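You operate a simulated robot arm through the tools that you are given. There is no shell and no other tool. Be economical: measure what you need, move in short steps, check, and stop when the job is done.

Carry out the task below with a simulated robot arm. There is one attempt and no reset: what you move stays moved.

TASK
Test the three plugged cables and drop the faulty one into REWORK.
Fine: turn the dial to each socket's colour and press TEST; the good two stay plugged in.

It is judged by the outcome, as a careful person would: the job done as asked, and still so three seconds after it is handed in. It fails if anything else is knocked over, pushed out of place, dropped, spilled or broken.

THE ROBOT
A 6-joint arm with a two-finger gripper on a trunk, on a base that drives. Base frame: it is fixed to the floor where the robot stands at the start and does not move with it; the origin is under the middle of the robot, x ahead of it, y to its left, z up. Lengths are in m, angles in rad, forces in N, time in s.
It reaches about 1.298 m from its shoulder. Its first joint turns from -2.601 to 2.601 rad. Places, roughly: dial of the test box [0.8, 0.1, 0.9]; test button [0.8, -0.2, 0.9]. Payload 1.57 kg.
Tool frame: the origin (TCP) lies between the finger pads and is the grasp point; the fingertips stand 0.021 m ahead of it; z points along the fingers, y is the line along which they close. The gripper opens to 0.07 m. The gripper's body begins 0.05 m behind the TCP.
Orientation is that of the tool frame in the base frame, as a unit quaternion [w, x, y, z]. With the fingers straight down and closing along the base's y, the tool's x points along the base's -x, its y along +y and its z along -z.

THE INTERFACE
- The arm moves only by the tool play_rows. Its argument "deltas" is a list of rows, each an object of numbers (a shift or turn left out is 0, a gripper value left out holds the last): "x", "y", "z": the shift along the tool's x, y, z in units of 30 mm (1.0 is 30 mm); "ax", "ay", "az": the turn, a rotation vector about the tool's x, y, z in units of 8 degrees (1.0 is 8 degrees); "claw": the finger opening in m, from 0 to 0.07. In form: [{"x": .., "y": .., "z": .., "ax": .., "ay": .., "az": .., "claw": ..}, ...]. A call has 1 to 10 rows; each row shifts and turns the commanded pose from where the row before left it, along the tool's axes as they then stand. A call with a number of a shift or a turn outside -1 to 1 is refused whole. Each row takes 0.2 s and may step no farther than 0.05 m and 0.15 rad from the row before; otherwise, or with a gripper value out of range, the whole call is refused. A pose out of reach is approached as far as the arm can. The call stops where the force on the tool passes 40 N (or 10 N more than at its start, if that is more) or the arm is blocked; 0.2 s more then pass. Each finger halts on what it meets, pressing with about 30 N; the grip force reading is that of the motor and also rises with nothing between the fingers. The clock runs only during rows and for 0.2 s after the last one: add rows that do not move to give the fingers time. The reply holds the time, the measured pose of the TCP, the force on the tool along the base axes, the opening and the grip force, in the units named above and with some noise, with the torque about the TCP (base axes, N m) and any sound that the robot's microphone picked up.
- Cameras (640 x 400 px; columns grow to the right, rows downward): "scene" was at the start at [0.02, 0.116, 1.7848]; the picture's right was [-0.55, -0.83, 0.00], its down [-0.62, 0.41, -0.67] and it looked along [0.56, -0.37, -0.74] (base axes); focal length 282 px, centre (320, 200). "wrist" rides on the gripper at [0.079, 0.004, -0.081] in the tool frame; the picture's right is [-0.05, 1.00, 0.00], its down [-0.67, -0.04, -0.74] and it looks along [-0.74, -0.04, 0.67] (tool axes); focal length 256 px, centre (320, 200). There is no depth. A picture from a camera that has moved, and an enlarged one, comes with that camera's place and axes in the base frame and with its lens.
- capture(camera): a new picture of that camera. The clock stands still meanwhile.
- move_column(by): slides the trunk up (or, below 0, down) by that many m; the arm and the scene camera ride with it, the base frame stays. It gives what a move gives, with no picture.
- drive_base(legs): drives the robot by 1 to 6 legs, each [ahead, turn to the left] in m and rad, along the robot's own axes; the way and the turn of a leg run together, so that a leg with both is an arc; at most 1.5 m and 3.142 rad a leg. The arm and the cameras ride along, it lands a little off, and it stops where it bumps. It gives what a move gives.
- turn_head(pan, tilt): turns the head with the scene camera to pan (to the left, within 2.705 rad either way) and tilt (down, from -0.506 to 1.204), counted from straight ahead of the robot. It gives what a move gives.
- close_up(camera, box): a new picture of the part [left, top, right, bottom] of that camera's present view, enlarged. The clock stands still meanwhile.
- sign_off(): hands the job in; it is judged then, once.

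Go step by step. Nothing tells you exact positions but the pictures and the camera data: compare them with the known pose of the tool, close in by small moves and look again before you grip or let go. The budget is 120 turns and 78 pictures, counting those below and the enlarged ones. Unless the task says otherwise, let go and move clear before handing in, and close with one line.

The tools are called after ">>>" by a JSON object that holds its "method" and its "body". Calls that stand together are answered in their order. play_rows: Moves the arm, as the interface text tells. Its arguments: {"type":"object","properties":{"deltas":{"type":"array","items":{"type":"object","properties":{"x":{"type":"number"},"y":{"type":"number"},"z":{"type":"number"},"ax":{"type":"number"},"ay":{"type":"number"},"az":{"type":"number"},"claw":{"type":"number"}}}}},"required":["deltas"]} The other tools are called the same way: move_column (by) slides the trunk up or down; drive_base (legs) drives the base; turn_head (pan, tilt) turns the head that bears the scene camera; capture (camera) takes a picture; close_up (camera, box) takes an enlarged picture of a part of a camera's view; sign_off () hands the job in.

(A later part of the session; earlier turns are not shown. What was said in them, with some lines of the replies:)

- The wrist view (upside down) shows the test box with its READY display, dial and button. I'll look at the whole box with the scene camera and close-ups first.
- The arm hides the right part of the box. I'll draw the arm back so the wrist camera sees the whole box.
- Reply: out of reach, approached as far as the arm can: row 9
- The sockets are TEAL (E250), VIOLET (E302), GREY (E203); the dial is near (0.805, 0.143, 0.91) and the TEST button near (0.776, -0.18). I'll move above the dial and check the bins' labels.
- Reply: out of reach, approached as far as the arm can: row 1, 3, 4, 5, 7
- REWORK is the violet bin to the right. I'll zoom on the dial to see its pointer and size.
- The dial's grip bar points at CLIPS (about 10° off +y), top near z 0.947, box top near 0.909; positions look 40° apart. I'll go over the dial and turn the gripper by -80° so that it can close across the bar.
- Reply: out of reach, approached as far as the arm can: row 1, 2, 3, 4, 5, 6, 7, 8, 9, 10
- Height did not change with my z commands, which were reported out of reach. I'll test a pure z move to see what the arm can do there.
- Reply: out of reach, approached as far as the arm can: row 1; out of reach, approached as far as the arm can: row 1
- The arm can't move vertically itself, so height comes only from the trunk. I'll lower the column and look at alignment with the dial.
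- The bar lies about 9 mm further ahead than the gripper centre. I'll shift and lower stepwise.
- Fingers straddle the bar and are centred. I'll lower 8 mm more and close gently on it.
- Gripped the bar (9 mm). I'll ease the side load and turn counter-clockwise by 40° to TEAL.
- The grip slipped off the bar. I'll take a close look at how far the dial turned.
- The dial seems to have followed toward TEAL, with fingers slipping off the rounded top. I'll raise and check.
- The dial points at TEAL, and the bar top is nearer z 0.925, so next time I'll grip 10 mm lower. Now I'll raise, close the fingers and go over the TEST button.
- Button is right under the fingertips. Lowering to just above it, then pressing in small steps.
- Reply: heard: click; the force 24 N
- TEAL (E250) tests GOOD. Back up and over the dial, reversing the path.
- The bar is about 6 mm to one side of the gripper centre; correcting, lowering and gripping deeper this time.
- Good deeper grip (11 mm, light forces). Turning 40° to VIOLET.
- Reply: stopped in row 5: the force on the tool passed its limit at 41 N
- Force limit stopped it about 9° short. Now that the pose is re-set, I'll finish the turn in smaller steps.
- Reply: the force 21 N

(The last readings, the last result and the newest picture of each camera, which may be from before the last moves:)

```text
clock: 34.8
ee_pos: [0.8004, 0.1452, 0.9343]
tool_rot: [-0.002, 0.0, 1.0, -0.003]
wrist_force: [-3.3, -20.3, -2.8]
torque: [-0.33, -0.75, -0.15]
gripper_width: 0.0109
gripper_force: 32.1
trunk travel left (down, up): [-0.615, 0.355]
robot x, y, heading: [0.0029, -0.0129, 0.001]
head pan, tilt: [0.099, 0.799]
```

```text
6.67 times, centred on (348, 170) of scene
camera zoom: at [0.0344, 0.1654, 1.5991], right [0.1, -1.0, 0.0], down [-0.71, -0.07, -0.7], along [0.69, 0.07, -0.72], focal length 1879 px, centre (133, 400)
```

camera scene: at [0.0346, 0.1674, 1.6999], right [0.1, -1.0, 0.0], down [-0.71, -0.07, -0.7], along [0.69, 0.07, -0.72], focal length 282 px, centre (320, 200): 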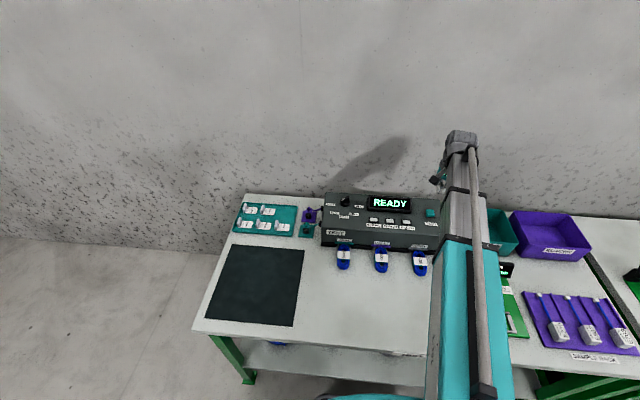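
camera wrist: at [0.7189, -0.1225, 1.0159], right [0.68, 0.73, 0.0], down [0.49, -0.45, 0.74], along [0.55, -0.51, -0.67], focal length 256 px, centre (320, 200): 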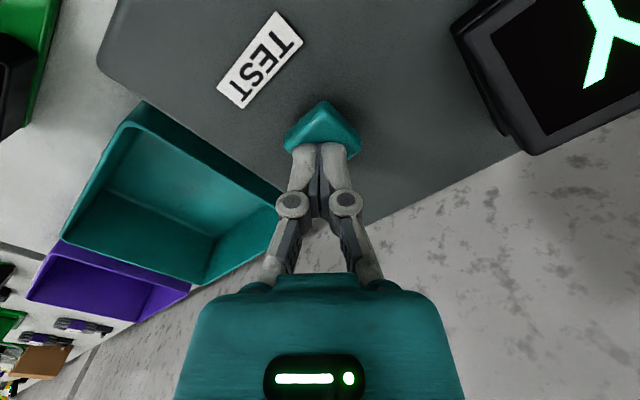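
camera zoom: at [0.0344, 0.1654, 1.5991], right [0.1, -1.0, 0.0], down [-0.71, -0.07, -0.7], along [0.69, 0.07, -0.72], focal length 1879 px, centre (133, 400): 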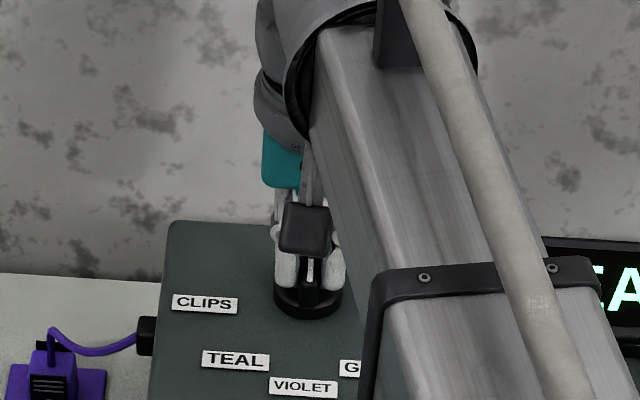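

The pointer is at VIOLET. Release, raise and go back to the button.

>>> {"method": "play_rows", "body": {"deltas": [{"claw": 0.045}, {}, {}]}}

>>> {"method": "move_column", "body": {"by": 0.1}}

>>> {"method": "play_rows", "body": {"deltas": [{"x": 0.08, "y": -1, "claw": 0}, {"x": 0.08, "y": -1}, {"x": 0.08, "y": -1}, {"x": 0.08, "y": -1}, {"x": 0.08, "y": -1}, {"x": 0.08, "y": -1}, {"x": 0.08, "y": -1}, {"x": 0.08, "y": -1}, {"x": 0.08, "y": -1}, {"x": 0.08, "y": -1}]}}

>>> {"method": "play_rows", "body": {"deltas": [{"y": -0.77}, {}]}}

>>> {"method": "capture", "body": {"camera": "wrist"}}

>>> {"method": "close_up", "body": {"camera": "scene", "box": [310, 170, 470, 270]}}

```text
clock: 35.6
ee_pos: [0.8007, 0.1478, 0.9346]
tool_rot: [-0.002, 0.0, 1.0, -0.003]
wrist_force: [-0.5, 0.3, -0.4]
torque: [-0.02, -0.03, 0.0]
gripper_width: 0.045
gripper_force: 0.0
trunk travel left (down, up): [-0.615, 0.355]
robot x, y, heading: [-0.0004, -0.0126, -0.001]
head pan, tilt: [0.099, 0.799]
```

```text
clock: 36.9
ee_pos: [0.8004, 0.1471, 1.0333]
tool_rot: [-0.002, 0.0, 1.0, -0.002]
wrist_force: [-0.4, 0.3, 0.3]
torque: [-0.01, 0.0, -0.01]
gripper_width: 0.0448
gripper_force: 0.0
trunk travel left (down, up): [-0.715, 0.255]
robot x, y, heading: [0.0006, -0.0082, -0.001]
head pan, tilt: [0.099, 0.799]
```

```text
clock: 39.1
ee_pos: [0.7763, -0.1547, 1.0341]
tool_rot: [-0.002, 0.0, 1.0, -0.002]
wrist_force: [0.5, -0.5, 0.4]
torque: [-0.01, 0.01, 0.0]
gripper_width: 0.0
gripper_force: 28.1
out of reach, approached as far as the arm can: row 6
trunk travel left (down, up): [-0.715, 0.255]
robot x, y, heading: [0.0006, -0.0111, 0.0]
head pan, tilt: [0.099, 0.799]
```

```text
clock: 39.7
ee_pos: [0.7786, -0.1759, 1.0333]
tool_rot: [-0.002, 0.0, 1.0, -0.002]
wrist_force: [0.9, -0.1, 0.5]
torque: [0.0, 0.01, 0.0]
gripper_width: 0.0
gripper_force: 27.9
trunk travel left (down, up): [-0.715, 0.255]
robot x, y, heading: [0.0005, -0.0094, 0.001]
head pan, tilt: [0.099, 0.799]
```

```text
40 pictures are left
camera wrist: at [0.6993, -0.1694, 1.1151], right [0.05, 1.0, -0.01], down [0.67, -0.03, 0.74], along [0.74, -0.04, -0.67], focal length 256 px, centre (320, 200)
```

wrist: 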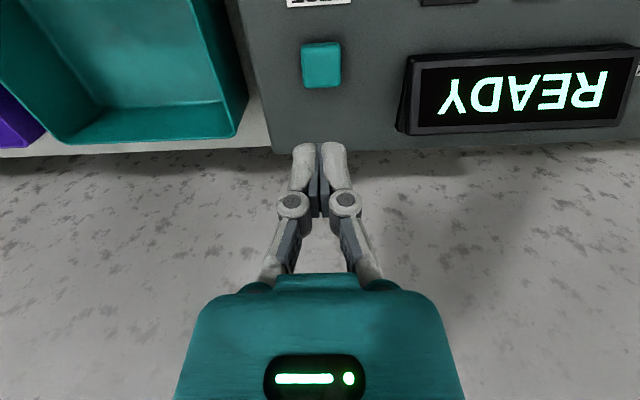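

```text
4.00 times, centred on (390, 220) of scene
camera zoom: at [0.0345, 0.1671, 1.699], right [0.1, -1.0, 0.0], down [-0.71, -0.07, -0.7], along [0.69, 0.07, -0.72], focal length 1128 px, centre (40, 120)
```

zoom: 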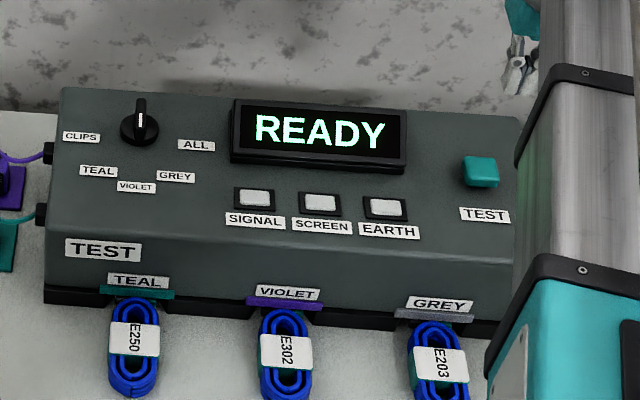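

Pointer is at VIOLET and the button is below. Pressing TEST again: TCP to about 0.927.

>>> {"method": "move_column", "body": {"by": -0.1}}

>>> {"method": "move_column", "body": {"by": -0.007}}

>>> {"method": "close_up", "body": {"camera": "scene", "box": [310, 140, 470, 240]}}

```text
clock: 41.0
ee_pos: [0.7776, -0.1748, 0.9342]
tool_rot: [-0.002, 0.0, 1.0, -0.003]
wrist_force: [-0.1, 0.5, 1.6]
torque: [0.02, -0.04, -0.03]
gripper_width: 0.0059
gripper_force: 28.5
trunk travel left (down, up): [-0.615, 0.355]
robot x, y, heading: [0.0001, -0.0088, 0.002]
head pan, tilt: [0.099, 0.799]
```

```text
clock: 41.6
ee_pos: [0.7783, -0.1749, 0.9282]
tool_rot: [-0.002, 0.0, 1.0, -0.003]
wrist_force: [3.7, 0.3, 12.4]
torque: [0.0, -0.1, -0.01]
gripper_width: 0.0059
gripper_force: 28.6
trunk travel left (down, up): [-0.608, 0.362]
robot x, y, heading: [-0.0037, -0.0118, 0.003]
head pan, tilt: [0.099, 0.799]
heard: click
```

```text
4.00 times, centred on (390, 190) of scene
camera zoom: at [0.0336, 0.1677, 1.5921], right [0.1, -1.0, 0.0], down [-0.71, -0.07, -0.7], along [0.69, 0.07, -0.72], focal length 1128 px, centre (40, 240)
```

zoom: 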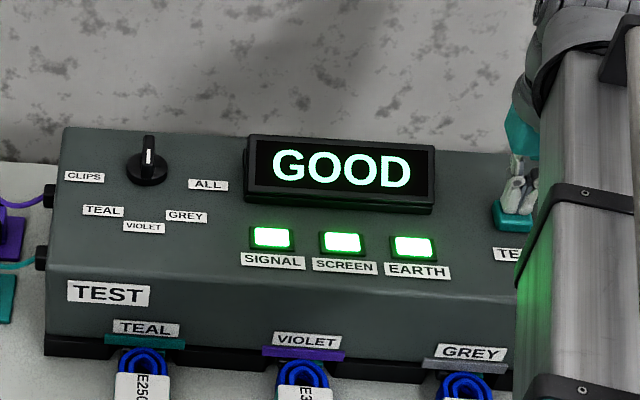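

VIOLET (E302) is GOOD too. GREY must still be tested; back to the dial.

>>> {"method": "move_column", "body": {"by": 0.1}}

>>> {"method": "play_rows", "body": {"deltas": [{"x": -0.08, "y": 1, "claw": 0.045}, {"x": -0.08, "y": 1}, {"x": -0.08, "y": 1}, {"x": -0.08, "y": 1}, {"x": -0.08, "y": 1}, {"x": -0.08, "y": 1}, {"x": -0.08, "y": 1}, {"x": -0.08, "y": 1}, {"x": -0.08, "y": 1}, {"x": -0.08, "y": 1}]}}

>>> {"method": "play_rows", "body": {"deltas": [{"y": 0.67}, {}]}}

>>> {"method": "move_column", "body": {"by": -0.07}}

>>> {"method": "close_up", "body": {"camera": "wrist", "box": [200, 50, 440, 200]}}

```text
clock: 42.9
ee_pos: [0.7777, -0.1749, 1.0271]
tool_rot: [-0.002, 0.0, 1.0, -0.003]
wrist_force: [0.0, 0.8, -0.1]
torque: [0.02, -0.01, 0.02]
gripper_width: 0.0001
gripper_force: 28.6
trunk travel left (down, up): [-0.708, 0.262]
robot x, y, heading: [-0.0002, -0.0118, 0.001]
head pan, tilt: [0.099, 0.799]
```

```text
clock: 45.1
ee_pos: [0.803, 0.1253, 1.0278]
tool_rot: [-0.002, 0.001, 1.0, -0.002]
wrist_force: [-0.1, 1.1, -0.6]
torque: [0.02, -0.01, -0.04]
gripper_width: 0.0452
gripper_force: 0.0
trunk travel left (down, up): [-0.708, 0.262]
robot x, y, heading: [-0.0005, -0.0095, 0.002]
head pan, tilt: [0.099, 0.799]
```

```text
clock: 45.7
ee_pos: [0.8022, 0.1451, 1.0278]
tool_rot: [-0.002, 0.0, 1.0, -0.002]
wrist_force: [-0.3, 0.4, -0.2]
torque: [0.02, 0.0, -0.01]
gripper_width: 0.0453
gripper_force: 0.0
trunk travel left (down, up): [-0.708, 0.262]
robot x, y, heading: [0.0008, -0.0112, -0.005]
head pan, tilt: [0.099, 0.799]
```

```text
clock: 46.8
ee_pos: [0.8027, 0.1448, 0.957]
tool_rot: [-0.002, 0.0, 1.0, -0.003]
wrist_force: [0.6, 0.2, 0.4]
torque: [0.0, -0.03, 0.02]
gripper_width: 0.0449
gripper_force: 0.1
trunk travel left (down, up): [-0.638, 0.332]
robot x, y, heading: [-0.0, -0.0094, 0.0]
head pan, tilt: [0.099, 0.799]
```

```text
2.67 times, centred on (320, 125) of wrist
camera zoom: at [0.7247, 0.1511, 1.0382], right [0.05, 1.0, -0.01], down [0.67, -0.03, 0.74], along [0.74, -0.04, -0.67], focal length 683 px, centre (320, 400)
```

zoom: 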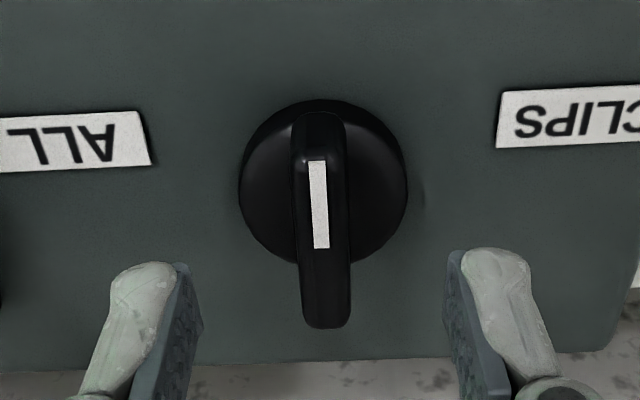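

>>> {"method": "play_rows", "body": {"deltas": [{"x": 0.12}, {}]}}

>>> {"method": "move_column", "body": {"by": -0.022}}

>>> {"method": "play_rows", "body": {"deltas": [{"claw": 0.02}, {}, {}, {"claw": 0.0}, {}, {}]}}

>>> {"method": "play_rows", "body": {"deltas": [{"az": -0.7}, {"az": -0.7}, {"az": -0.7}, {"az": -0.7}, {"az": -0.7}, {"az": -0.7}, {"az": -0.8}, {}]}}

```text
clock: 47.4
ee_pos: [0.799, 0.1444, 0.9571]
tool_rot: [-0.002, 0.0, 1.0, -0.003]
wrist_force: [0.7, 0.0, -0.5]
torque: [0.03, -0.01, -0.03]
gripper_width: 0.0448
gripper_force: 0.0
trunk travel left (down, up): [-0.638, 0.332]
robot x, y, heading: [-0.0001, -0.0118, -0.003]
head pan, tilt: [0.099, 0.799]
```

```text
clock: 48.1
ee_pos: [0.7987, 0.1448, 0.9353]
tool_rot: [-0.001, 0.001, 1.0, -0.002]
wrist_force: [0.2, -0.7, 0.0]
torque: [0.0, 0.01, 0.0]
gripper_width: 0.0451
gripper_force: 0.0
trunk travel left (down, up): [-0.616, 0.354]
robot x, y, heading: [-0.0006, -0.0127, 0.003]
head pan, tilt: [0.099, 0.799]
```

```text
clock: 49.5
ee_pos: [0.7979, 0.1448, 0.9343]
tool_rot: [-0.001, 0.0, 1.0, -0.003]
wrist_force: [-0.8, 0.5, 0.6]
torque: [0.02, -0.03, 0.02]
gripper_width: 0.0111
gripper_force: 31.8
trunk travel left (down, up): [-0.616, 0.354]
robot x, y, heading: [0.0011, -0.0099, 0.001]
head pan, tilt: [0.099, 0.799]
```

```text
clock: 51.3
ee_pos: [0.801, 0.1411, 0.9345]
tool_rot: [-0.002, -0.341, 0.94, -0.004]
wrist_force: [15.0, -35.6, 5.4]
torque: [-0.17, -0.92, -0.29]
gripper_width: 0.011
gripper_force: 32.2
trunk travel left (down, up): [-0.616, 0.354]
robot x, y, heading: [-0.0003, -0.0102, 0.0]
head pan, tilt: [0.099, 0.799]
```

Full 40° turned. Release, rise, move to the button.

>>> {"method": "play_rows", "body": {"deltas": [{"claw": 0.045}, {}, {}]}}

>>> {"method": "move_column", "body": {"by": 0.1}}

>>> {"method": "play_rows", "body": {"deltas": [{"x": 0.742, "y": -0.774, "claw": 0}, {"x": 0.742, "y": -0.774}, {"x": 0.742, "y": -0.774}, {"x": 0.742, "y": -0.774}, {"x": 0.742, "y": -0.774}, {"x": 0.742, "y": -0.774}, {"x": 0.742, "y": -0.774}, {"x": 0.742, "y": -0.774}, {"x": 0.742, "y": -0.774}, {"x": 0.742, "y": -0.774}]}}

>>> {"method": "close_up", "body": {"camera": "scene", "box": [310, 170, 470, 270]}}

```text
clock: 52.1
ee_pos: [0.7973, 0.1458, 0.9351]
tool_rot: [-0.003, -0.342, 0.94, -0.001]
wrist_force: [-0.2, -0.2, 0.2]
torque: [-0.02, 0.01, -0.01]
gripper_width: 0.045
gripper_force: 0.1
trunk travel left (down, up): [-0.616, 0.354]
robot x, y, heading: [-0.0, -0.0092, -0.004]
head pan, tilt: [0.099, 0.799]
```

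```text
clock: 53.4
ee_pos: [0.7985, 0.1461, 1.0354]
tool_rot: [-0.003, -0.342, 0.94, -0.002]
wrist_force: [0.3, 0.5, 0.7]
torque: [0.01, 0.01, -0.01]
gripper_width: 0.0451
gripper_force: 0.1
trunk travel left (down, up): [-0.716, 0.254]
robot x, y, heading: [0.0012, -0.011, -0.002]
head pan, tilt: [0.099, 0.799]
```

```text
clock: 55.6
ee_pos: [0.7763, -0.1759, 1.0346]
tool_rot: [-0.003, -0.342, 0.94, -0.002]
wrist_force: [0.1, -0.1, -0.4]
torque: [0.0, -0.01, -0.02]
gripper_width: 0.0003
gripper_force: 28.2
out of reach, approached as far as the arm can: row 3
trunk travel left (down, up): [-0.716, 0.254]
robot x, y, heading: [-0.0001, -0.0082, -0.003]
head pan, tilt: [0.099, 0.799]
```

```text
4.00 times, centred on (390, 220) of scene
camera zoom: at [0.0345, 0.1673, 1.6999], right [0.1, -1.0, 0.0], down [-0.71, -0.07, -0.7], along [0.69, 0.07, -0.72], focal length 1128 px, centre (40, 120)
```

zoom: 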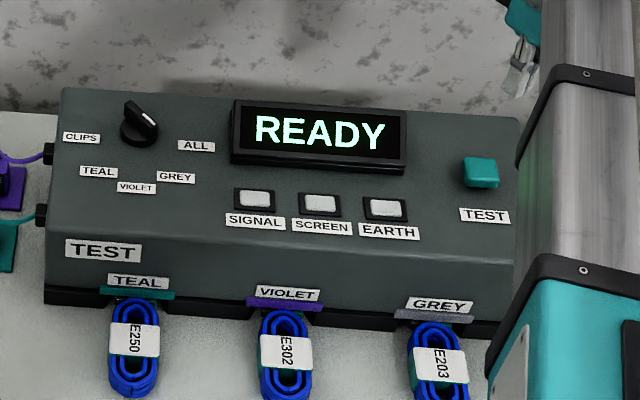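

The dial points at GREY. Pressing TEST.

>>> {"method": "move_column", "body": {"by": -0.1}}

>>> {"method": "move_column", "body": {"by": -0.008}}

>>> {"method": "close_up", "body": {"camera": "scene", "box": [310, 140, 470, 240]}}

```text
clock: 57.0
ee_pos: [0.7755, -0.176, 0.9352]
tool_rot: [-0.002, -0.342, 0.94, -0.002]
wrist_force: [0.4, -0.5, 0.5]
torque: [0.04, 0.02, 0.02]
gripper_width: 0.006
gripper_force: 28.2
trunk travel left (down, up): [-0.616, 0.354]
robot x, y, heading: [0.0012, -0.0095, -0.002]
head pan, tilt: [0.099, 0.799]
```

```text
clock: 57.5
ee_pos: [0.7757, -0.1755, 0.9286]
tool_rot: [-0.003, -0.342, 0.94, -0.001]
wrist_force: [3.5, -0.5, 13.0]
torque: [0.0, -0.07, -0.02]
gripper_width: 0.0059
gripper_force: 29.0
trunk travel left (down, up): [-0.608, 0.362]
robot x, y, heading: [-0.002, -0.011, 0.001]
head pan, tilt: [0.099, 0.799]
heard: click
```

```text
4.00 times, centred on (390, 190) of scene
camera zoom: at [0.0336, 0.1677, 1.5921], right [0.1, -1.0, 0.0], down [-0.71, -0.07, -0.7], along [0.69, 0.07, -0.72], focal length 1128 px, centre (40, 240)
```

zoom: 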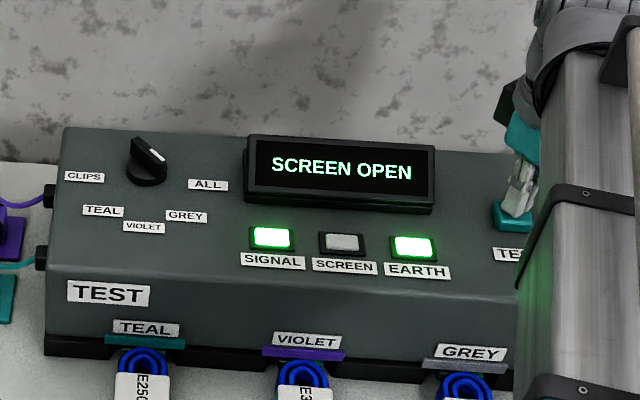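

GREY (E203) is faulty: SCREEN OPEN. I'll raise, square the gripper and look at that cable.

>>> {"method": "move_column", "body": {"by": 0.12}}

>>> {"method": "play_rows", "body": {"deltas": [{"az": 1}, {"az": 1}, {"az": 1}, {"az": 1}, {"az": 1, "claw": 0.07}, {"x": 1, "y": 0.3}, {"x": 1, "y": 0.3}, {"x": 1, "y": 0.3}, {"x": 1, "y": 0.3}]}}

>>> {"method": "play_rows", "body": {"deltas": [{"x": 1}, {"x": 1}, {}]}}

>>> {"method": "capture", "body": {"camera": "wrist"}}

>>> {"method": "capture", "body": {"camera": "scene"}}

```text
clock: 59.0
ee_pos: [0.777, -0.1763, 1.0459]
tool_rot: [-0.003, -0.342, 0.94, -0.001]
wrist_force: [-0.8, -0.7, 0.4]
torque: [0.01, 0.01, 0.03]
gripper_width: 0.0001
gripper_force: 28.5
trunk travel left (down, up): [-0.728, 0.242]
robot x, y, heading: [0.0007, -0.0141, 0.002]
head pan, tilt: [0.099, 0.799]
```

```text
clock: 61.0
ee_pos: [0.6563, -0.1379, 1.0472]
tool_rot: [-0.002, 0.0, 1.0, -0.003]
wrist_force: [0.1, -0.6, 0.4]
torque: [-0.01, 0.01, -0.02]
gripper_width: 0.0698
gripper_force: 0.1
trunk travel left (down, up): [-0.728, 0.242]
robot x, y, heading: [-0.0028, -0.0076, -0.0]
head pan, tilt: [0.099, 0.799]
```

```text
clock: 61.8
ee_pos: [0.5966, -0.1399, 1.0465]
tool_rot: [-0.002, 0.0, 1.0, -0.003]
wrist_force: [0.8, -1.2, 0.1]
torque: [-0.01, -0.02, -0.01]
gripper_width: 0.0701
gripper_force: 0.2
trunk travel left (down, up): [-0.728, 0.242]
robot x, y, heading: [0.0016, -0.0123, -0.003]
head pan, tilt: [0.099, 0.799]
```

```text
34 pictures are left
camera wrist: at [0.5182, -0.132, 1.1282], right [0.05, 1.0, -0.01], down [0.67, -0.03, 0.74], along [0.74, -0.04, -0.67], focal length 256 px, centre (320, 200)
```

wrist: 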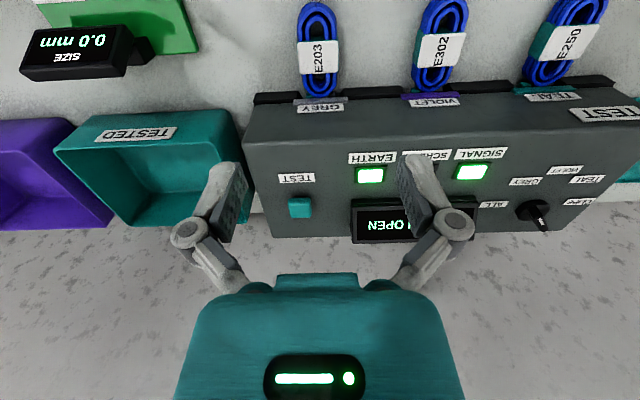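

```text
33 pictures are left
camera scene: at [0.0346, 0.1674, 1.7119], right [0.1, -1.0, 0.0], down [-0.71, -0.07, -0.7], along [0.69, 0.07, -0.72], focal length 282 px, centre (320, 200)
```

scene: 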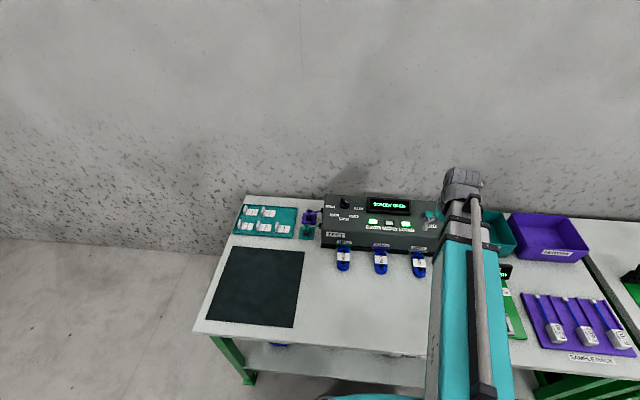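

The E203 coil lies around (0.62, -0.14, 0.81), in line with the gripper. I'll lower above it and look again.

>>> {"method": "move_column", "body": {"by": -0.14}}

>>> {"method": "capture", "body": {"camera": "wrist"}}

>>> {"method": "close_up", "body": {"camera": "scene", "box": [370, 150, 530, 250]}}

```text
clock: 63.5
ee_pos: [0.5964, -0.1381, 0.9076]
tool_rot: [-0.001, 0.0, 1.0, -0.003]
wrist_force: [-0.5, -0.3, 0.7]
torque: [-0.03, 0.02, -0.03]
gripper_width: 0.0702
gripper_force: 0.0
trunk travel left (down, up): [-0.588, 0.382]
robot x, y, heading: [0.0003, -0.0122, -0.001]
head pan, tilt: [0.099, 0.799]
```

```text
32 pictures are left
camera wrist: at [0.5181, -0.1319, 0.9882], right [0.05, 1.0, -0.01], down [0.67, -0.03, 0.74], along [0.74, -0.04, -0.67], focal length 256 px, centre (320, 200)
```

wrist: 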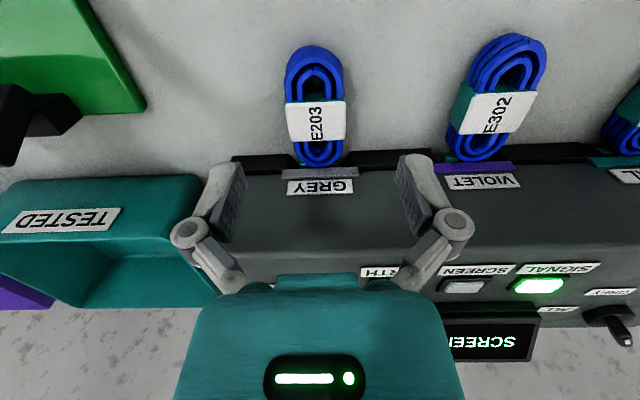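

```text
4.00 times, centred on (450, 200) of scene
camera zoom: at [0.0344, 0.1675, 1.5719], right [0.1, -1.0, 0.0], down [-0.71, -0.07, -0.7], along [0.69, 0.07, -0.72], focal length 1128 px, centre (-200, 200)
```

zoom: 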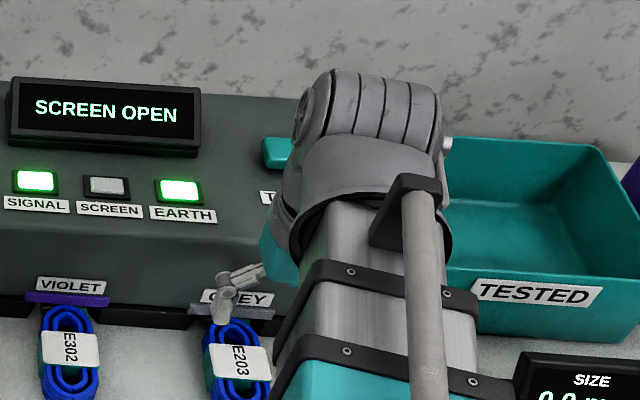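

>>> {"method": "play_rows", "body": {"deltas": [{"x": -0.9, "y": -0.08}, {}]}}

>>> {"method": "move_column", "body": {"by": -0.055}}

>>> {"method": "capture", "body": {"camera": "wrist"}}

>>> {"method": "capture", "body": {"camera": "scene"}}

```text
clock: 64.1
ee_pos: [0.6245, -0.1394, 0.9074]
tool_rot: [-0.001, -0.001, 1.0, -0.002]
wrist_force: [0.4, 0.2, -0.6]
torque: [0.0, -0.01, 0.01]
gripper_width: 0.0701
gripper_force: 0.1
trunk travel left (down, up): [-0.588, 0.382]
robot x, y, heading: [-0.0018, -0.0092, -0.005]
head pan, tilt: [0.099, 0.799]
```

```text
clock: 65.0
ee_pos: [0.6233, -0.1411, 0.8524]
tool_rot: [-0.002, 0.0, 1.0, -0.002]
wrist_force: [-0.7, -0.2, 0.7]
torque: [-0.02, 0.01, -0.01]
gripper_width: 0.07
gripper_force: 0.1
trunk travel left (down, up): [-0.533, 0.437]
robot x, y, heading: [0.0033, -0.0114, -0.006]
head pan, tilt: [0.099, 0.799]
```

```text
30 pictures are left
camera wrist: at [0.5456, -0.1339, 0.9332], right [0.05, 1.0, -0.01], down [0.67, -0.03, 0.74], along [0.74, -0.04, -0.67], focal length 256 px, centre (320, 200)
```

wrist: 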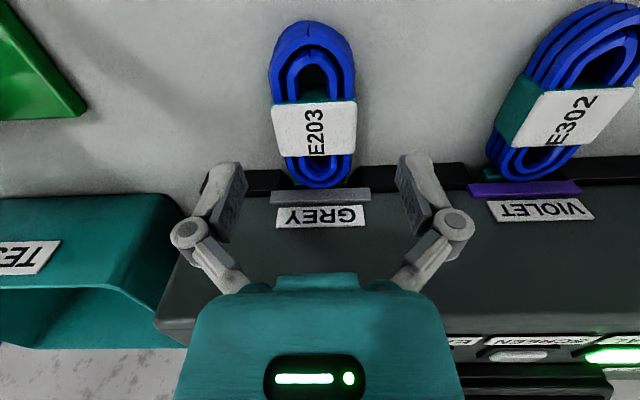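

```text
29 pictures are left
camera scene: at [0.0344, 0.1675, 1.5169], right [0.1, -1.0, 0.0], down [-0.71, -0.07, -0.7], along [0.69, 0.07, -0.72], focal length 282 px, centre (320, 200)
```

scene: 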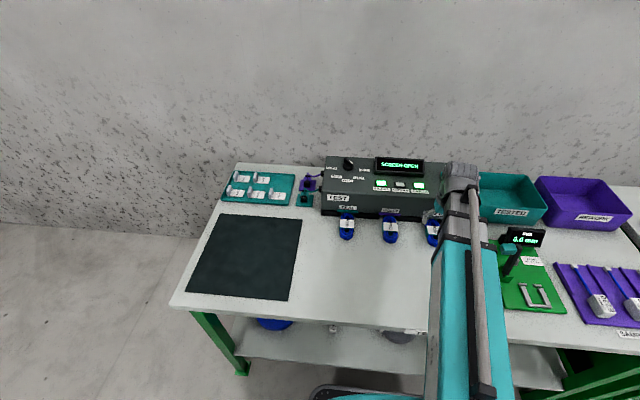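

>>> {"method": "move_column", "body": {"by": -0.03}}

>>> {"method": "capture", "body": {"camera": "wrist"}}

```text
clock: 65.8
ee_pos: [0.6234, -0.1405, 0.8211]
tool_rot: [-0.001, 0.0, 1.0, -0.003]
wrist_force: [0.5, 0.3, -0.1]
torque: [-0.03, 0.01, 0.0]
gripper_width: 0.0699
gripper_force: 0.0
trunk travel left (down, up): [-0.503, 0.467]
robot x, y, heading: [-0.0006, -0.012, -0.0]
head pan, tilt: [0.099, 0.799]
```

```text
28 pictures are left
camera wrist: at [0.5456, -0.1339, 0.9032], right [0.05, 1.0, -0.01], down [0.67, -0.03, 0.74], along [0.74, -0.04, -0.67], focal length 256 px, centre (320, 200)
```

wrist: 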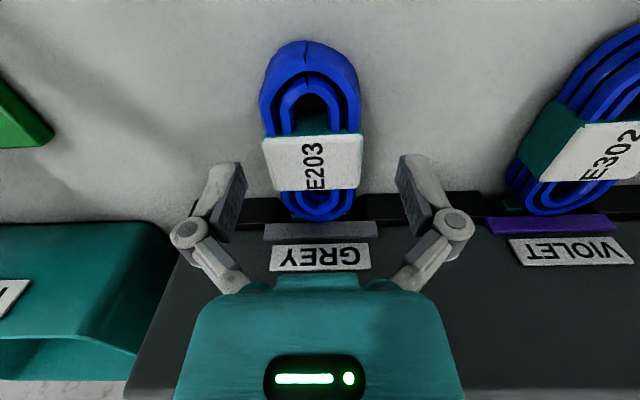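

The label band is directly between the fingers, ~4 mm off to one side. Correct, lower 8 mm, and close.

>>> {"method": "play_rows", "body": {"deltas": [{"y": -0.13}, {}]}}

>>> {"method": "move_column", "body": {"by": -0.008}}

>>> {"method": "play_rows", "body": {"deltas": [{"claw": 0.055}, {}, {"claw": 0.045}, {}, {"claw": 0.03}, {}, {"claw": 0.02}, {}, {}]}}

>>> {"method": "capture", "body": {"camera": "wrist"}}

```text
clock: 66.4
ee_pos: [0.6242, -0.1439, 0.8215]
tool_rot: [-0.002, 0.001, 1.0, -0.003]
wrist_force: [-0.7, -0.2, 0.7]
torque: [-0.03, -0.01, 0.01]
gripper_width: 0.0701
gripper_force: 0.0
trunk travel left (down, up): [-0.503, 0.467]
robot x, y, heading: [-0.001, -0.0116, 0.002]
head pan, tilt: [0.099, 0.799]
```

```text
clock: 67.0
ee_pos: [0.623, -0.1446, 0.8139]
tool_rot: [-0.002, 0.0, 1.0, -0.003]
wrist_force: [-0.8, -0.1, 0.6]
torque: [0.01, -0.02, 0.04]
gripper_width: 0.0701
gripper_force: 0.1
trunk travel left (down, up): [-0.495, 0.475]
robot x, y, heading: [-0.0009, -0.013, -0.002]
head pan, tilt: [0.099, 0.799]
```

```text
clock: 69.0
ee_pos: [0.6225, -0.1454, 0.8142]
tool_rot: [-0.002, 0.0, 1.0, -0.003]
wrist_force: [0.9, 0.4, 5.0]
torque: [0.0, 0.02, 0.03]
gripper_width: 0.045
gripper_force: 30.5
trunk travel left (down, up): [-0.495, 0.475]
robot x, y, heading: [0.0012, -0.015, -0.004]
head pan, tilt: [0.099, 0.799]
```

```text
27 pictures are left
camera wrist: at [0.5458, -0.1384, 0.8953], right [0.05, 1.0, -0.01], down [0.67, -0.03, 0.74], along [0.74, -0.04, -0.67], focal length 256 px, centre (320, 200)
```

wrist: 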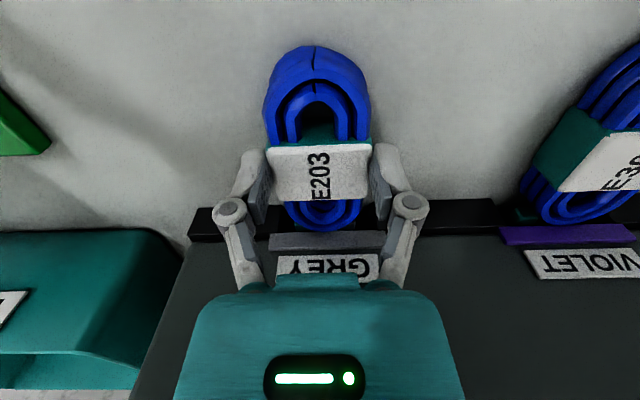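

Firm grip (45 mm, 30 N). Pulling straight back out of the socket in small steps.

>>> {"method": "play_rows", "body": {"deltas": [{"x": 0.25}, {"x": 0.25}, {"x": 0.25}, {"x": 0.25}, {"x": 0.25}, {"x": 0.25}, {"x": 0.25}, {"x": 0.25}]}}

>>> {"method": "capture", "body": {"camera": "wrist"}}

```text
clock: 70.8
ee_pos: [0.564, -0.1443, 0.8144]
tool_rot: [-0.002, 0.0, 1.0, -0.003]
wrist_force: [0.2, 0.0, 3.0]
torque: [0.04, -0.2, 0.04]
gripper_width: 0.0453
gripper_force: 29.5
trunk travel left (down, up): [-0.495, 0.475]
robot x, y, heading: [-0.0035, -0.0086, 0.0]
head pan, tilt: [0.099, 0.799]
```

```text
26 pictures are left
camera wrist: at [0.4857, -0.1384, 0.8953], right [0.05, 1.0, -0.01], down [0.67, -0.03, 0.74], along [0.74, -0.04, -0.67], focal length 256 px, centre (320, 200)
```

wrist: 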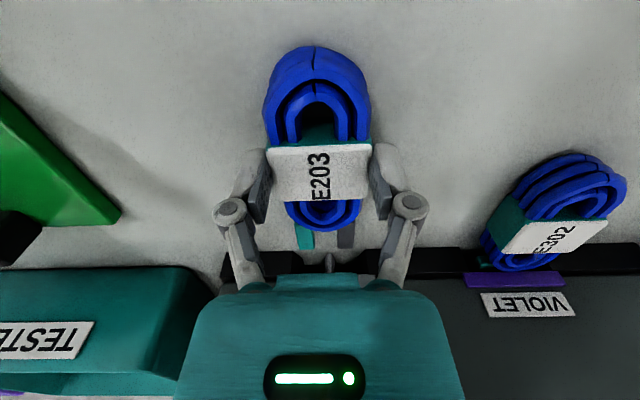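

The cable came free with no load; its plug end is visible. A bit further back, then lift.

>>> {"method": "play_rows", "body": {"deltas": [{"x": 0.25}, {"x": 0.25}, {"x": 0.25}, {}]}}

>>> {"method": "move_column", "body": {"by": 0.03}}

>>> {"method": "capture", "body": {"camera": "wrist"}}

```text
clock: 71.8
ee_pos: [0.5412, -0.1451, 0.8129]
tool_rot: [-0.002, 0.0, 1.0, -0.003]
wrist_force: [-1.4, 1.1, 1.6]
torque: [0.0, -0.12, 0.03]
gripper_width: 0.0453
gripper_force: 29.9
trunk travel left (down, up): [-0.495, 0.475]
robot x, y, heading: [-0.0001, -0.0087, -0.0]
head pan, tilt: [0.099, 0.799]
```

```text
clock: 72.5
ee_pos: [0.5414, -0.1448, 0.8447]
tool_rot: [-0.002, 0.0, 1.0, -0.003]
wrist_force: [-0.4, 0.2, -0.7]
torque: [0.0, 0.0, 0.0]
gripper_width: 0.0453
gripper_force: 29.8
trunk travel left (down, up): [-0.525, 0.445]
robot x, y, heading: [-0.0012, -0.0122, 0.001]
head pan, tilt: [0.099, 0.799]
```

```text
25 pictures are left
camera wrist: at [0.4639, -0.1383, 0.9252], right [0.05, 1.0, -0.01], down [0.67, -0.03, 0.74], along [0.74, -0.04, -0.67], focal length 256 px, centre (320, 200)
```

wrist: 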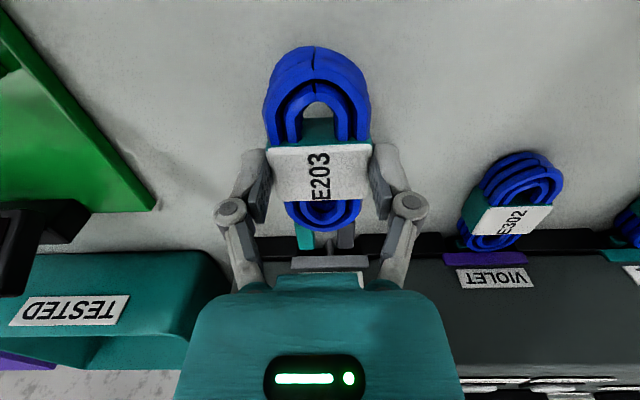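

The faulty cable is out and lifted; the other two remain. I'll raise high and travel towards the REWORK bin.

>>> {"method": "move_column", "body": {"by": 0.22}}

>>> {"method": "play_rows", "body": {"deltas": [{"x": -0.5, "y": -0.98}, {"x": -0.5, "y": -0.98}, {"x": -0.5, "y": -0.98}, {"x": -0.5, "y": -0.98}, {"x": -0.5, "y": -0.98}, {"x": -0.5, "y": -0.98}, {"x": -0.5, "y": -0.98}, {"x": -0.5, "y": -0.98}, {"x": -0.5, "y": -0.98}, {"x": -0.5, "y": -0.98}]}}

>>> {"method": "capture", "body": {"camera": "wrist"}}

>>> {"method": "capture", "body": {"camera": "scene"}}

```text
clock: 74.8
ee_pos: [0.5412, -0.1457, 1.0631]
tool_rot: [-0.002, 0.0, 1.0, -0.002]
wrist_force: [0.0, -0.1, -0.4]
torque: [-0.02, 0.0, 0.02]
gripper_width: 0.0453
gripper_force: 29.7
trunk travel left (down, up): [-0.745, 0.225]
robot x, y, heading: [-0.0029, -0.0124, -0.003]
head pan, tilt: [0.099, 0.799]
```

```text
clock: 77.0
ee_pos: [0.6939, -0.4381, 1.0633]
tool_rot: [-0.002, 0.0, 1.0, -0.003]
wrist_force: [-0.6, 0.7, -0.2]
torque: [0.02, 0.02, 0.0]
gripper_width: 0.0456
gripper_force: 30.2
trunk travel left (down, up): [-0.745, 0.225]
robot x, y, heading: [0.001, -0.0088, 0.004]
head pan, tilt: [0.099, 0.799]
```

```text
24 pictures are left
camera wrist: at [0.6152, -0.4322, 1.1449], right [0.05, 1.0, -0.01], down [0.67, -0.03, 0.74], along [0.74, -0.04, -0.67], focal length 256 px, centre (320, 200)
```

wrist: 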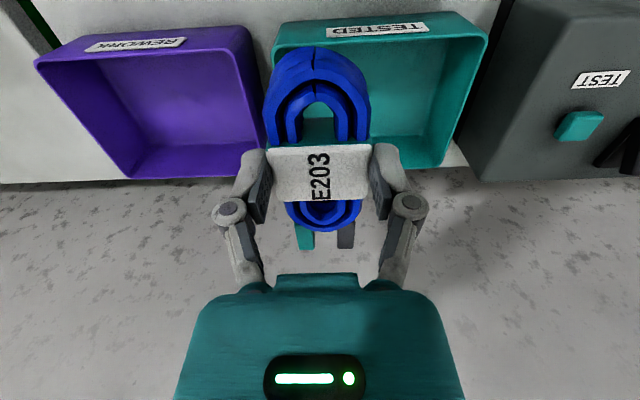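

```text
23 pictures are left
camera scene: at [0.035, 0.1672, 1.7289], right [0.1, -1.0, 0.0], down [-0.71, -0.07, -0.7], along [0.69, 0.07, -0.72], focal length 282 px, centre (320, 200)
```

scene: 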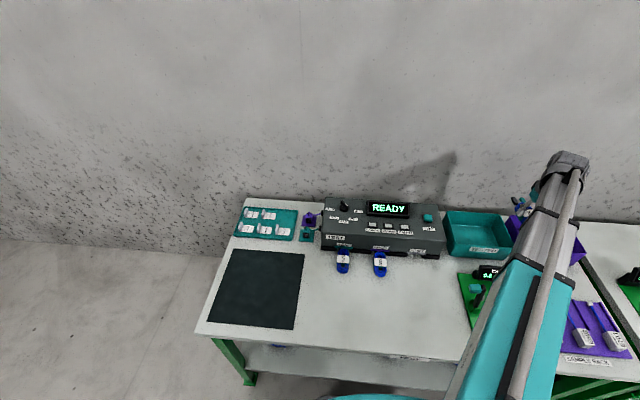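

REWORK's rim spans roughly x 0.69–0.85, y -0.73…-0.51. I'll go over it and turn the cable 90° so its length lies along the bin's longer side.

>>> {"method": "play_rows", "body": {"deltas": [{"x": -0.42, "y": -0.9}, {"x": -0.42, "y": -0.9}, {"x": -0.42, "y": -0.9}, {"x": -0.42, "y": -0.9}, {"x": -0.42, "y": -0.9}, {"x": -0.42, "y": -0.9}, {"az": 1}, {"az": 1}, {"az": 1}, {"az": 1}]}}

>>> {"method": "play_rows", "body": {"deltas": [{"az": 1}, {"az": 1}, {"az": 1}, {"az": 1}, {"az": 1}, {"az": 1}, {"az": 1}, {"az": 0.25}, {}]}}

>>> {"method": "capture", "body": {"camera": "wrist"}}

>>> {"method": "turn_head", "body": {"pan": -0.6, "tilt": 0.7}}

>>> {"method": "capture", "body": {"camera": "scene"}}

```text
clock: 79.2
ee_pos: [0.7686, -0.6016, 1.0636]
tool_rot: [-0.001, 0.278, 0.961, -0.003]
wrist_force: [0.6, -0.3, -0.6]
torque: [0.03, 0.02, 0.02]
gripper_width: 0.0451
gripper_force: 30.0
trunk travel left (down, up): [-0.745, 0.225]
robot x, y, heading: [0.0001, -0.0097, -0.004]
head pan, tilt: [0.099, 0.799]
```

```text
clock: 81.2
ee_pos: [0.7684, -0.6016, 1.0643]
tool_rot: [0.001, 0.708, 0.706, -0.004]
wrist_force: [-0.6, 0.7, -0.2]
torque: [0.03, 0.04, 0.01]
gripper_width: 0.0452
gripper_force: 30.0
trunk travel left (down, up): [-0.745, 0.225]
robot x, y, heading: [0.0018, -0.0131, 0.0]
head pan, tilt: [0.099, 0.799]
```

```text
22 pictures are left
camera wrist: at [0.7728, -0.5196, 1.1443], right [1.0, -0.06, 0.0], down [-0.03, -0.66, 0.75], along [-0.04, -0.75, -0.66], focal length 256 px, centre (320, 200)
```

wrist: 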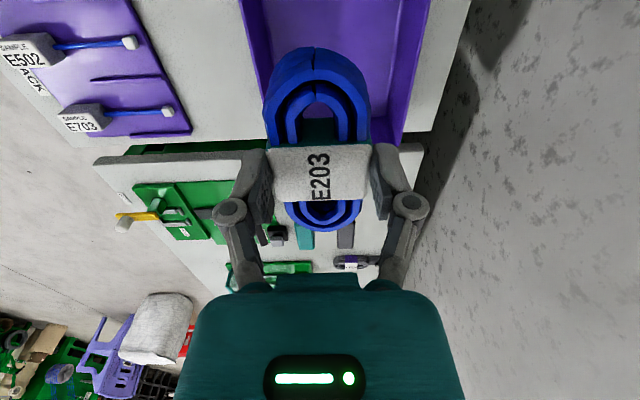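

```text
clock: 82.3
ee_pos: [0.7683, -0.601, 1.0646]
tool_rot: [0.001, 0.707, 0.707, -0.003]
wrist_force: [-0.2, -0.3, -0.5]
torque: [0.01, -0.01, 0.04]
gripper_width: 0.0453
gripper_force: 30.6
trunk travel left (down, up): [-0.745, 0.225]
robot x, y, heading: [-0.0011, -0.0149, 0.003]
head pan, tilt: [-0.6, 0.7]
```

```text
21 pictures are left
camera scene: at [0.0245, 0.1114, 1.7371], right [-0.56, -0.83, 0.0], down [-0.53, 0.36, -0.76], along [0.63, -0.43, -0.64], focal length 282 px, centre (320, 200)
```

scene: 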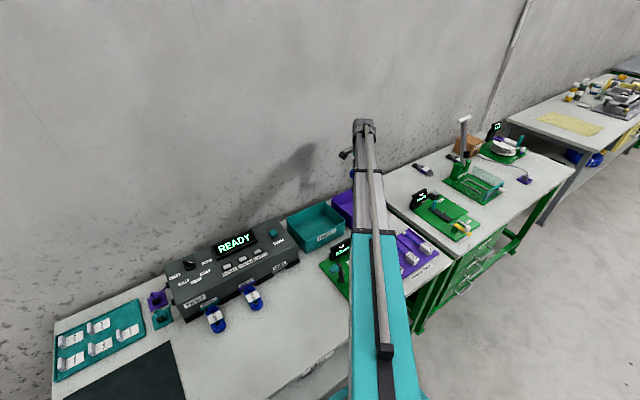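

Over the bin and aligned along it; nudging 8 mm ahead and lowering.

>>> {"method": "play_rows", "body": {"deltas": [{"y": 0.27}, {}]}}

>>> {"method": "move_column", "body": {"by": -0.15}}

>>> {"method": "capture", "body": {"camera": "wrist"}}

>>> {"method": "capture", "body": {"camera": "scene"}}

```text
clock: 82.9
ee_pos: [0.7749, -0.6016, 1.0639]
tool_rot: [0.001, 0.707, 0.707, -0.003]
wrist_force: [0.6, 0.1, -0.4]
torque: [0.03, -0.02, -0.01]
gripper_width: 0.0455
gripper_force: 29.8
trunk travel left (down, up): [-0.745, 0.225]
robot x, y, heading: [0.0012, -0.0116, -0.0]
head pan, tilt: [-0.6, 0.7]
```

```text
clock: 84.7
ee_pos: [0.7752, -0.6, 0.9145]
tool_rot: [0.001, 0.707, 0.707, -0.003]
wrist_force: [0.0, 0.5, -0.8]
torque: [0.01, 0.0, -0.02]
gripper_width: 0.0451
gripper_force: 30.0
trunk travel left (down, up): [-0.595, 0.375]
robot x, y, heading: [0.0022, -0.0122, 0.003]
head pan, tilt: [-0.6, 0.7]
```

```text
20 pictures are left
camera wrist: at [0.7811, -0.5201, 0.9944], right [1.0, -0.05, 0.0], down [-0.03, -0.66, 0.75], along [-0.04, -0.75, -0.66], focal length 256 px, centre (320, 200)
```

wrist: 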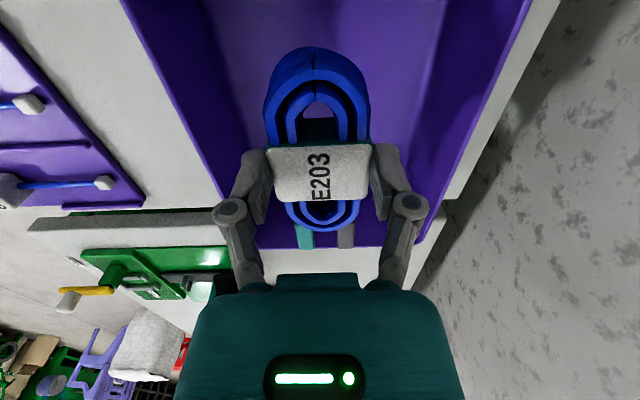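

```text
19 pictures are left
camera scene: at [0.0243, 0.1114, 1.5872], right [-0.57, -0.82, 0.0], down [-0.53, 0.36, -0.76], along [0.63, -0.43, -0.64], focal length 282 px, centre (320, 200)
```

scene: 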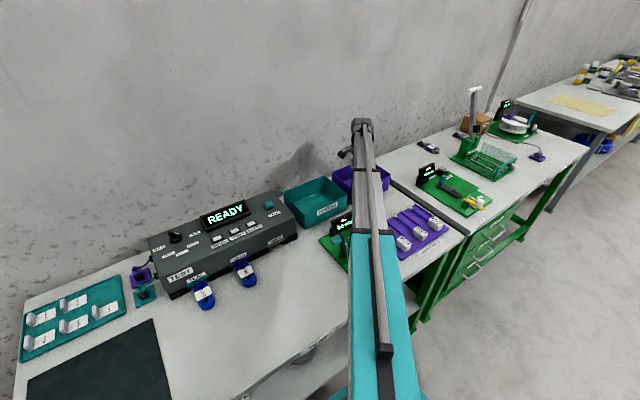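

Everything is inside the rim outline. Lowering into the bin.

>>> {"method": "move_column", "body": {"by": -0.06}}

>>> {"method": "capture", "body": {"camera": "wrist"}}

>>> {"method": "close_up", "body": {"camera": "scene", "box": [270, 100, 450, 212]}}

```text
clock: 85.7
ee_pos: [0.775, -0.6014, 0.8552]
tool_rot: [0.001, 0.707, 0.707, -0.003]
wrist_force: [-0.6, 0.2, 0.6]
torque: [0.02, -0.02, -0.03]
gripper_width: 0.0455
gripper_force: 30.0
trunk travel left (down, up): [-0.535, 0.435]
robot x, y, heading: [-0.0008, -0.0094, -0.002]
head pan, tilt: [-0.6, 0.7]
```

```text
18 pictures are left
camera wrist: at [0.781, -0.52, 0.9344], right [1.0, -0.05, 0.0], down [-0.03, -0.66, 0.75], along [-0.04, -0.75, -0.66], focal length 256 px, centre (320, 200)
```

wrist: 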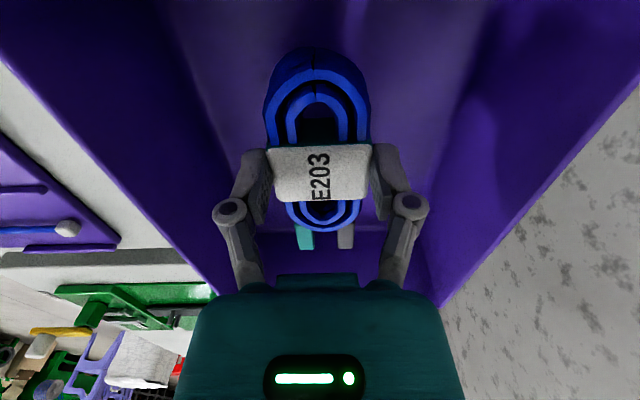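

```text
3.56 times, centred on (360, 156) of scene
camera zoom: at [0.0243, 0.1114, 1.5271], right [-0.57, -0.82, 0.0], down [-0.53, 0.36, -0.76], along [0.63, -0.43, -0.64], focal length 1002 px, centre (178, 356)
```

zoom: 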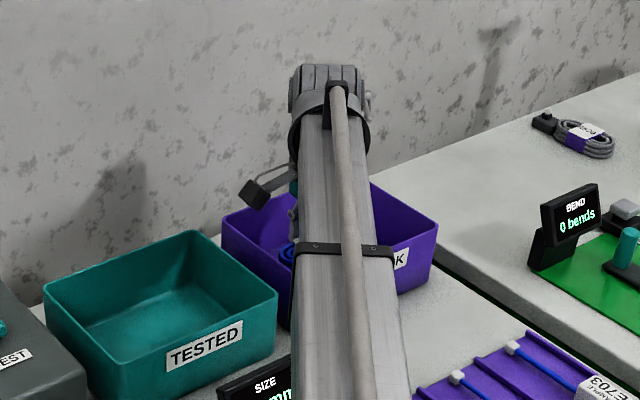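

The cable is within the walls. A little lower, then release gently and rise straight up.

>>> {"method": "move_column", "body": {"by": -0.025}}

>>> {"method": "play_rows", "body": {"deltas": [{"claw": 0.055}, {"claw": 0.07}, {}, {}]}}

>>> {"method": "capture", "body": {"camera": "wrist"}}

```text
clock: 86.4
ee_pos: [0.7758, -0.6016, 0.829]
tool_rot: [0.0, 0.707, 0.707, -0.003]
wrist_force: [0.3, -0.7, 0.0]
torque: [0.02, 0.01, 0.02]
gripper_width: 0.0453
gripper_force: 30.2
trunk travel left (down, up): [-0.51, 0.46]
robot x, y, heading: [-0.0038, -0.0127, 0.0]
head pan, tilt: [-0.6, 0.7]
```

```text
clock: 87.4
ee_pos: [0.7754, -0.601, 0.8293]
tool_rot: [0.0, 0.707, 0.707, -0.003]
wrist_force: [0.1, 0.1, 0.4]
torque: [0.02, 0.01, -0.01]
gripper_width: 0.0698
gripper_force: 0.1
trunk travel left (down, up): [-0.51, 0.46]
robot x, y, heading: [-0.0001, -0.0123, -0.003]
head pan, tilt: [-0.6, 0.7]
```

```text
16 pictures are left
camera wrist: at [0.7811, -0.52, 0.9094], right [1.0, -0.05, 0.0], down [-0.03, -0.66, 0.75], along [-0.04, -0.75, -0.66], focal length 256 px, centre (320, 200)
```

wrist: 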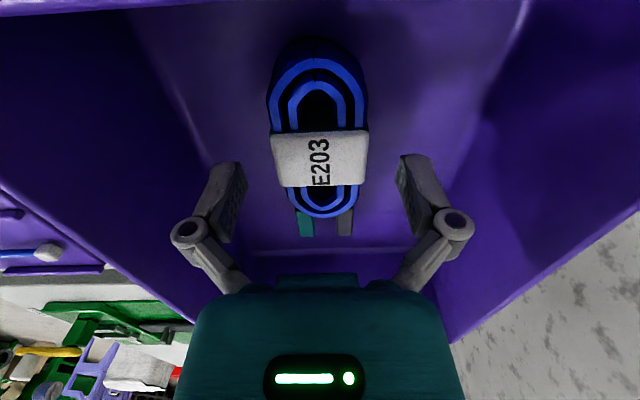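

Released and lying in the bin. Rising clear and checking the whole bench.

>>> {"method": "move_column", "body": {"by": 0.25}}

>>> {"method": "capture", "body": {"camera": "wrist"}}

>>> {"method": "capture", "body": {"camera": "scene"}}

>>> {"method": "close_up", "body": {"camera": "scene", "box": [150, 200, 350, 325]}}

```text
clock: 90.0
ee_pos: [0.775, -0.601, 1.0791]
tool_rot: [0.0, 0.707, 0.707, -0.004]
wrist_force: [0.0, -0.2, -0.7]
torque: [0.02, 0.01, 0.0]
gripper_width: 0.0699
gripper_force: 0.0
trunk travel left (down, up): [-0.76, 0.21]
robot x, y, heading: [-0.0004, -0.0091, 0.0]
head pan, tilt: [-0.6, 0.7]
```

```text
15 pictures are left
camera wrist: at [0.7811, -0.5201, 1.1593], right [1.0, -0.05, 0.0], down [-0.03, -0.66, 0.75], along [-0.04, -0.75, -0.66], focal length 256 px, centre (320, 200)
```

wrist: 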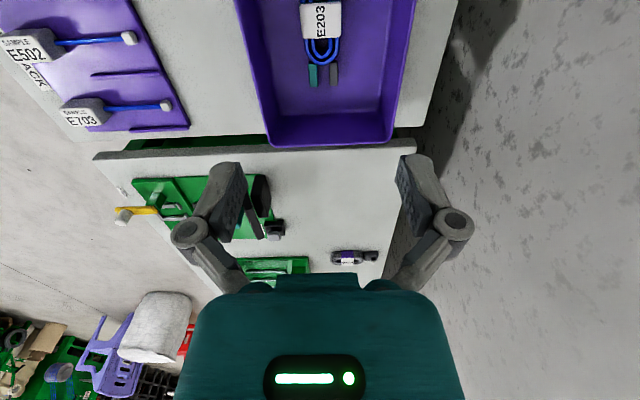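

```text
14 pictures are left
camera scene: at [0.0244, 0.1114, 1.7521], right [-0.57, -0.82, 0.0], down [-0.53, 0.36, -0.76], along [0.63, -0.43, -0.64], focal length 282 px, centre (320, 200)
```

scene: 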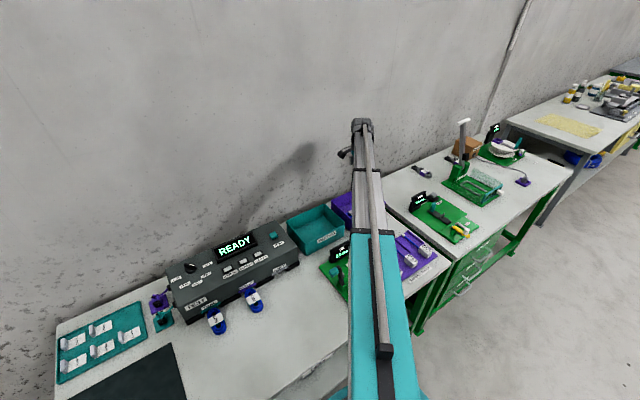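

```text
3.20 times, centred on (250, 262) of scene
camera zoom: at [0.0244, 0.1114, 1.7521], right [-0.57, -0.82, 0.0], down [-0.53, 0.36, -0.76], along [0.63, -0.43, -0.64], focal length 902 px, centre (544, 0)
```

zoom: 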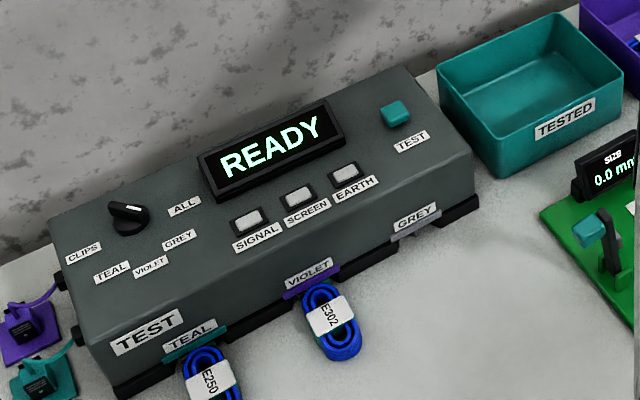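

E203 lies flat in REWORK, the E250 and E302 cables are still plugged in, nothing else has moved, and the gripper is clear. Handing in.

>>> {"method": "sign_off", "body": {}}

```text
The job is handed in.
```

I tested all three cables: E250 (teal) and E302 (violet) read GOOD and are still plugged in, while E203 (grey) read SCREEN OPEN and is now in the REWORK bin.
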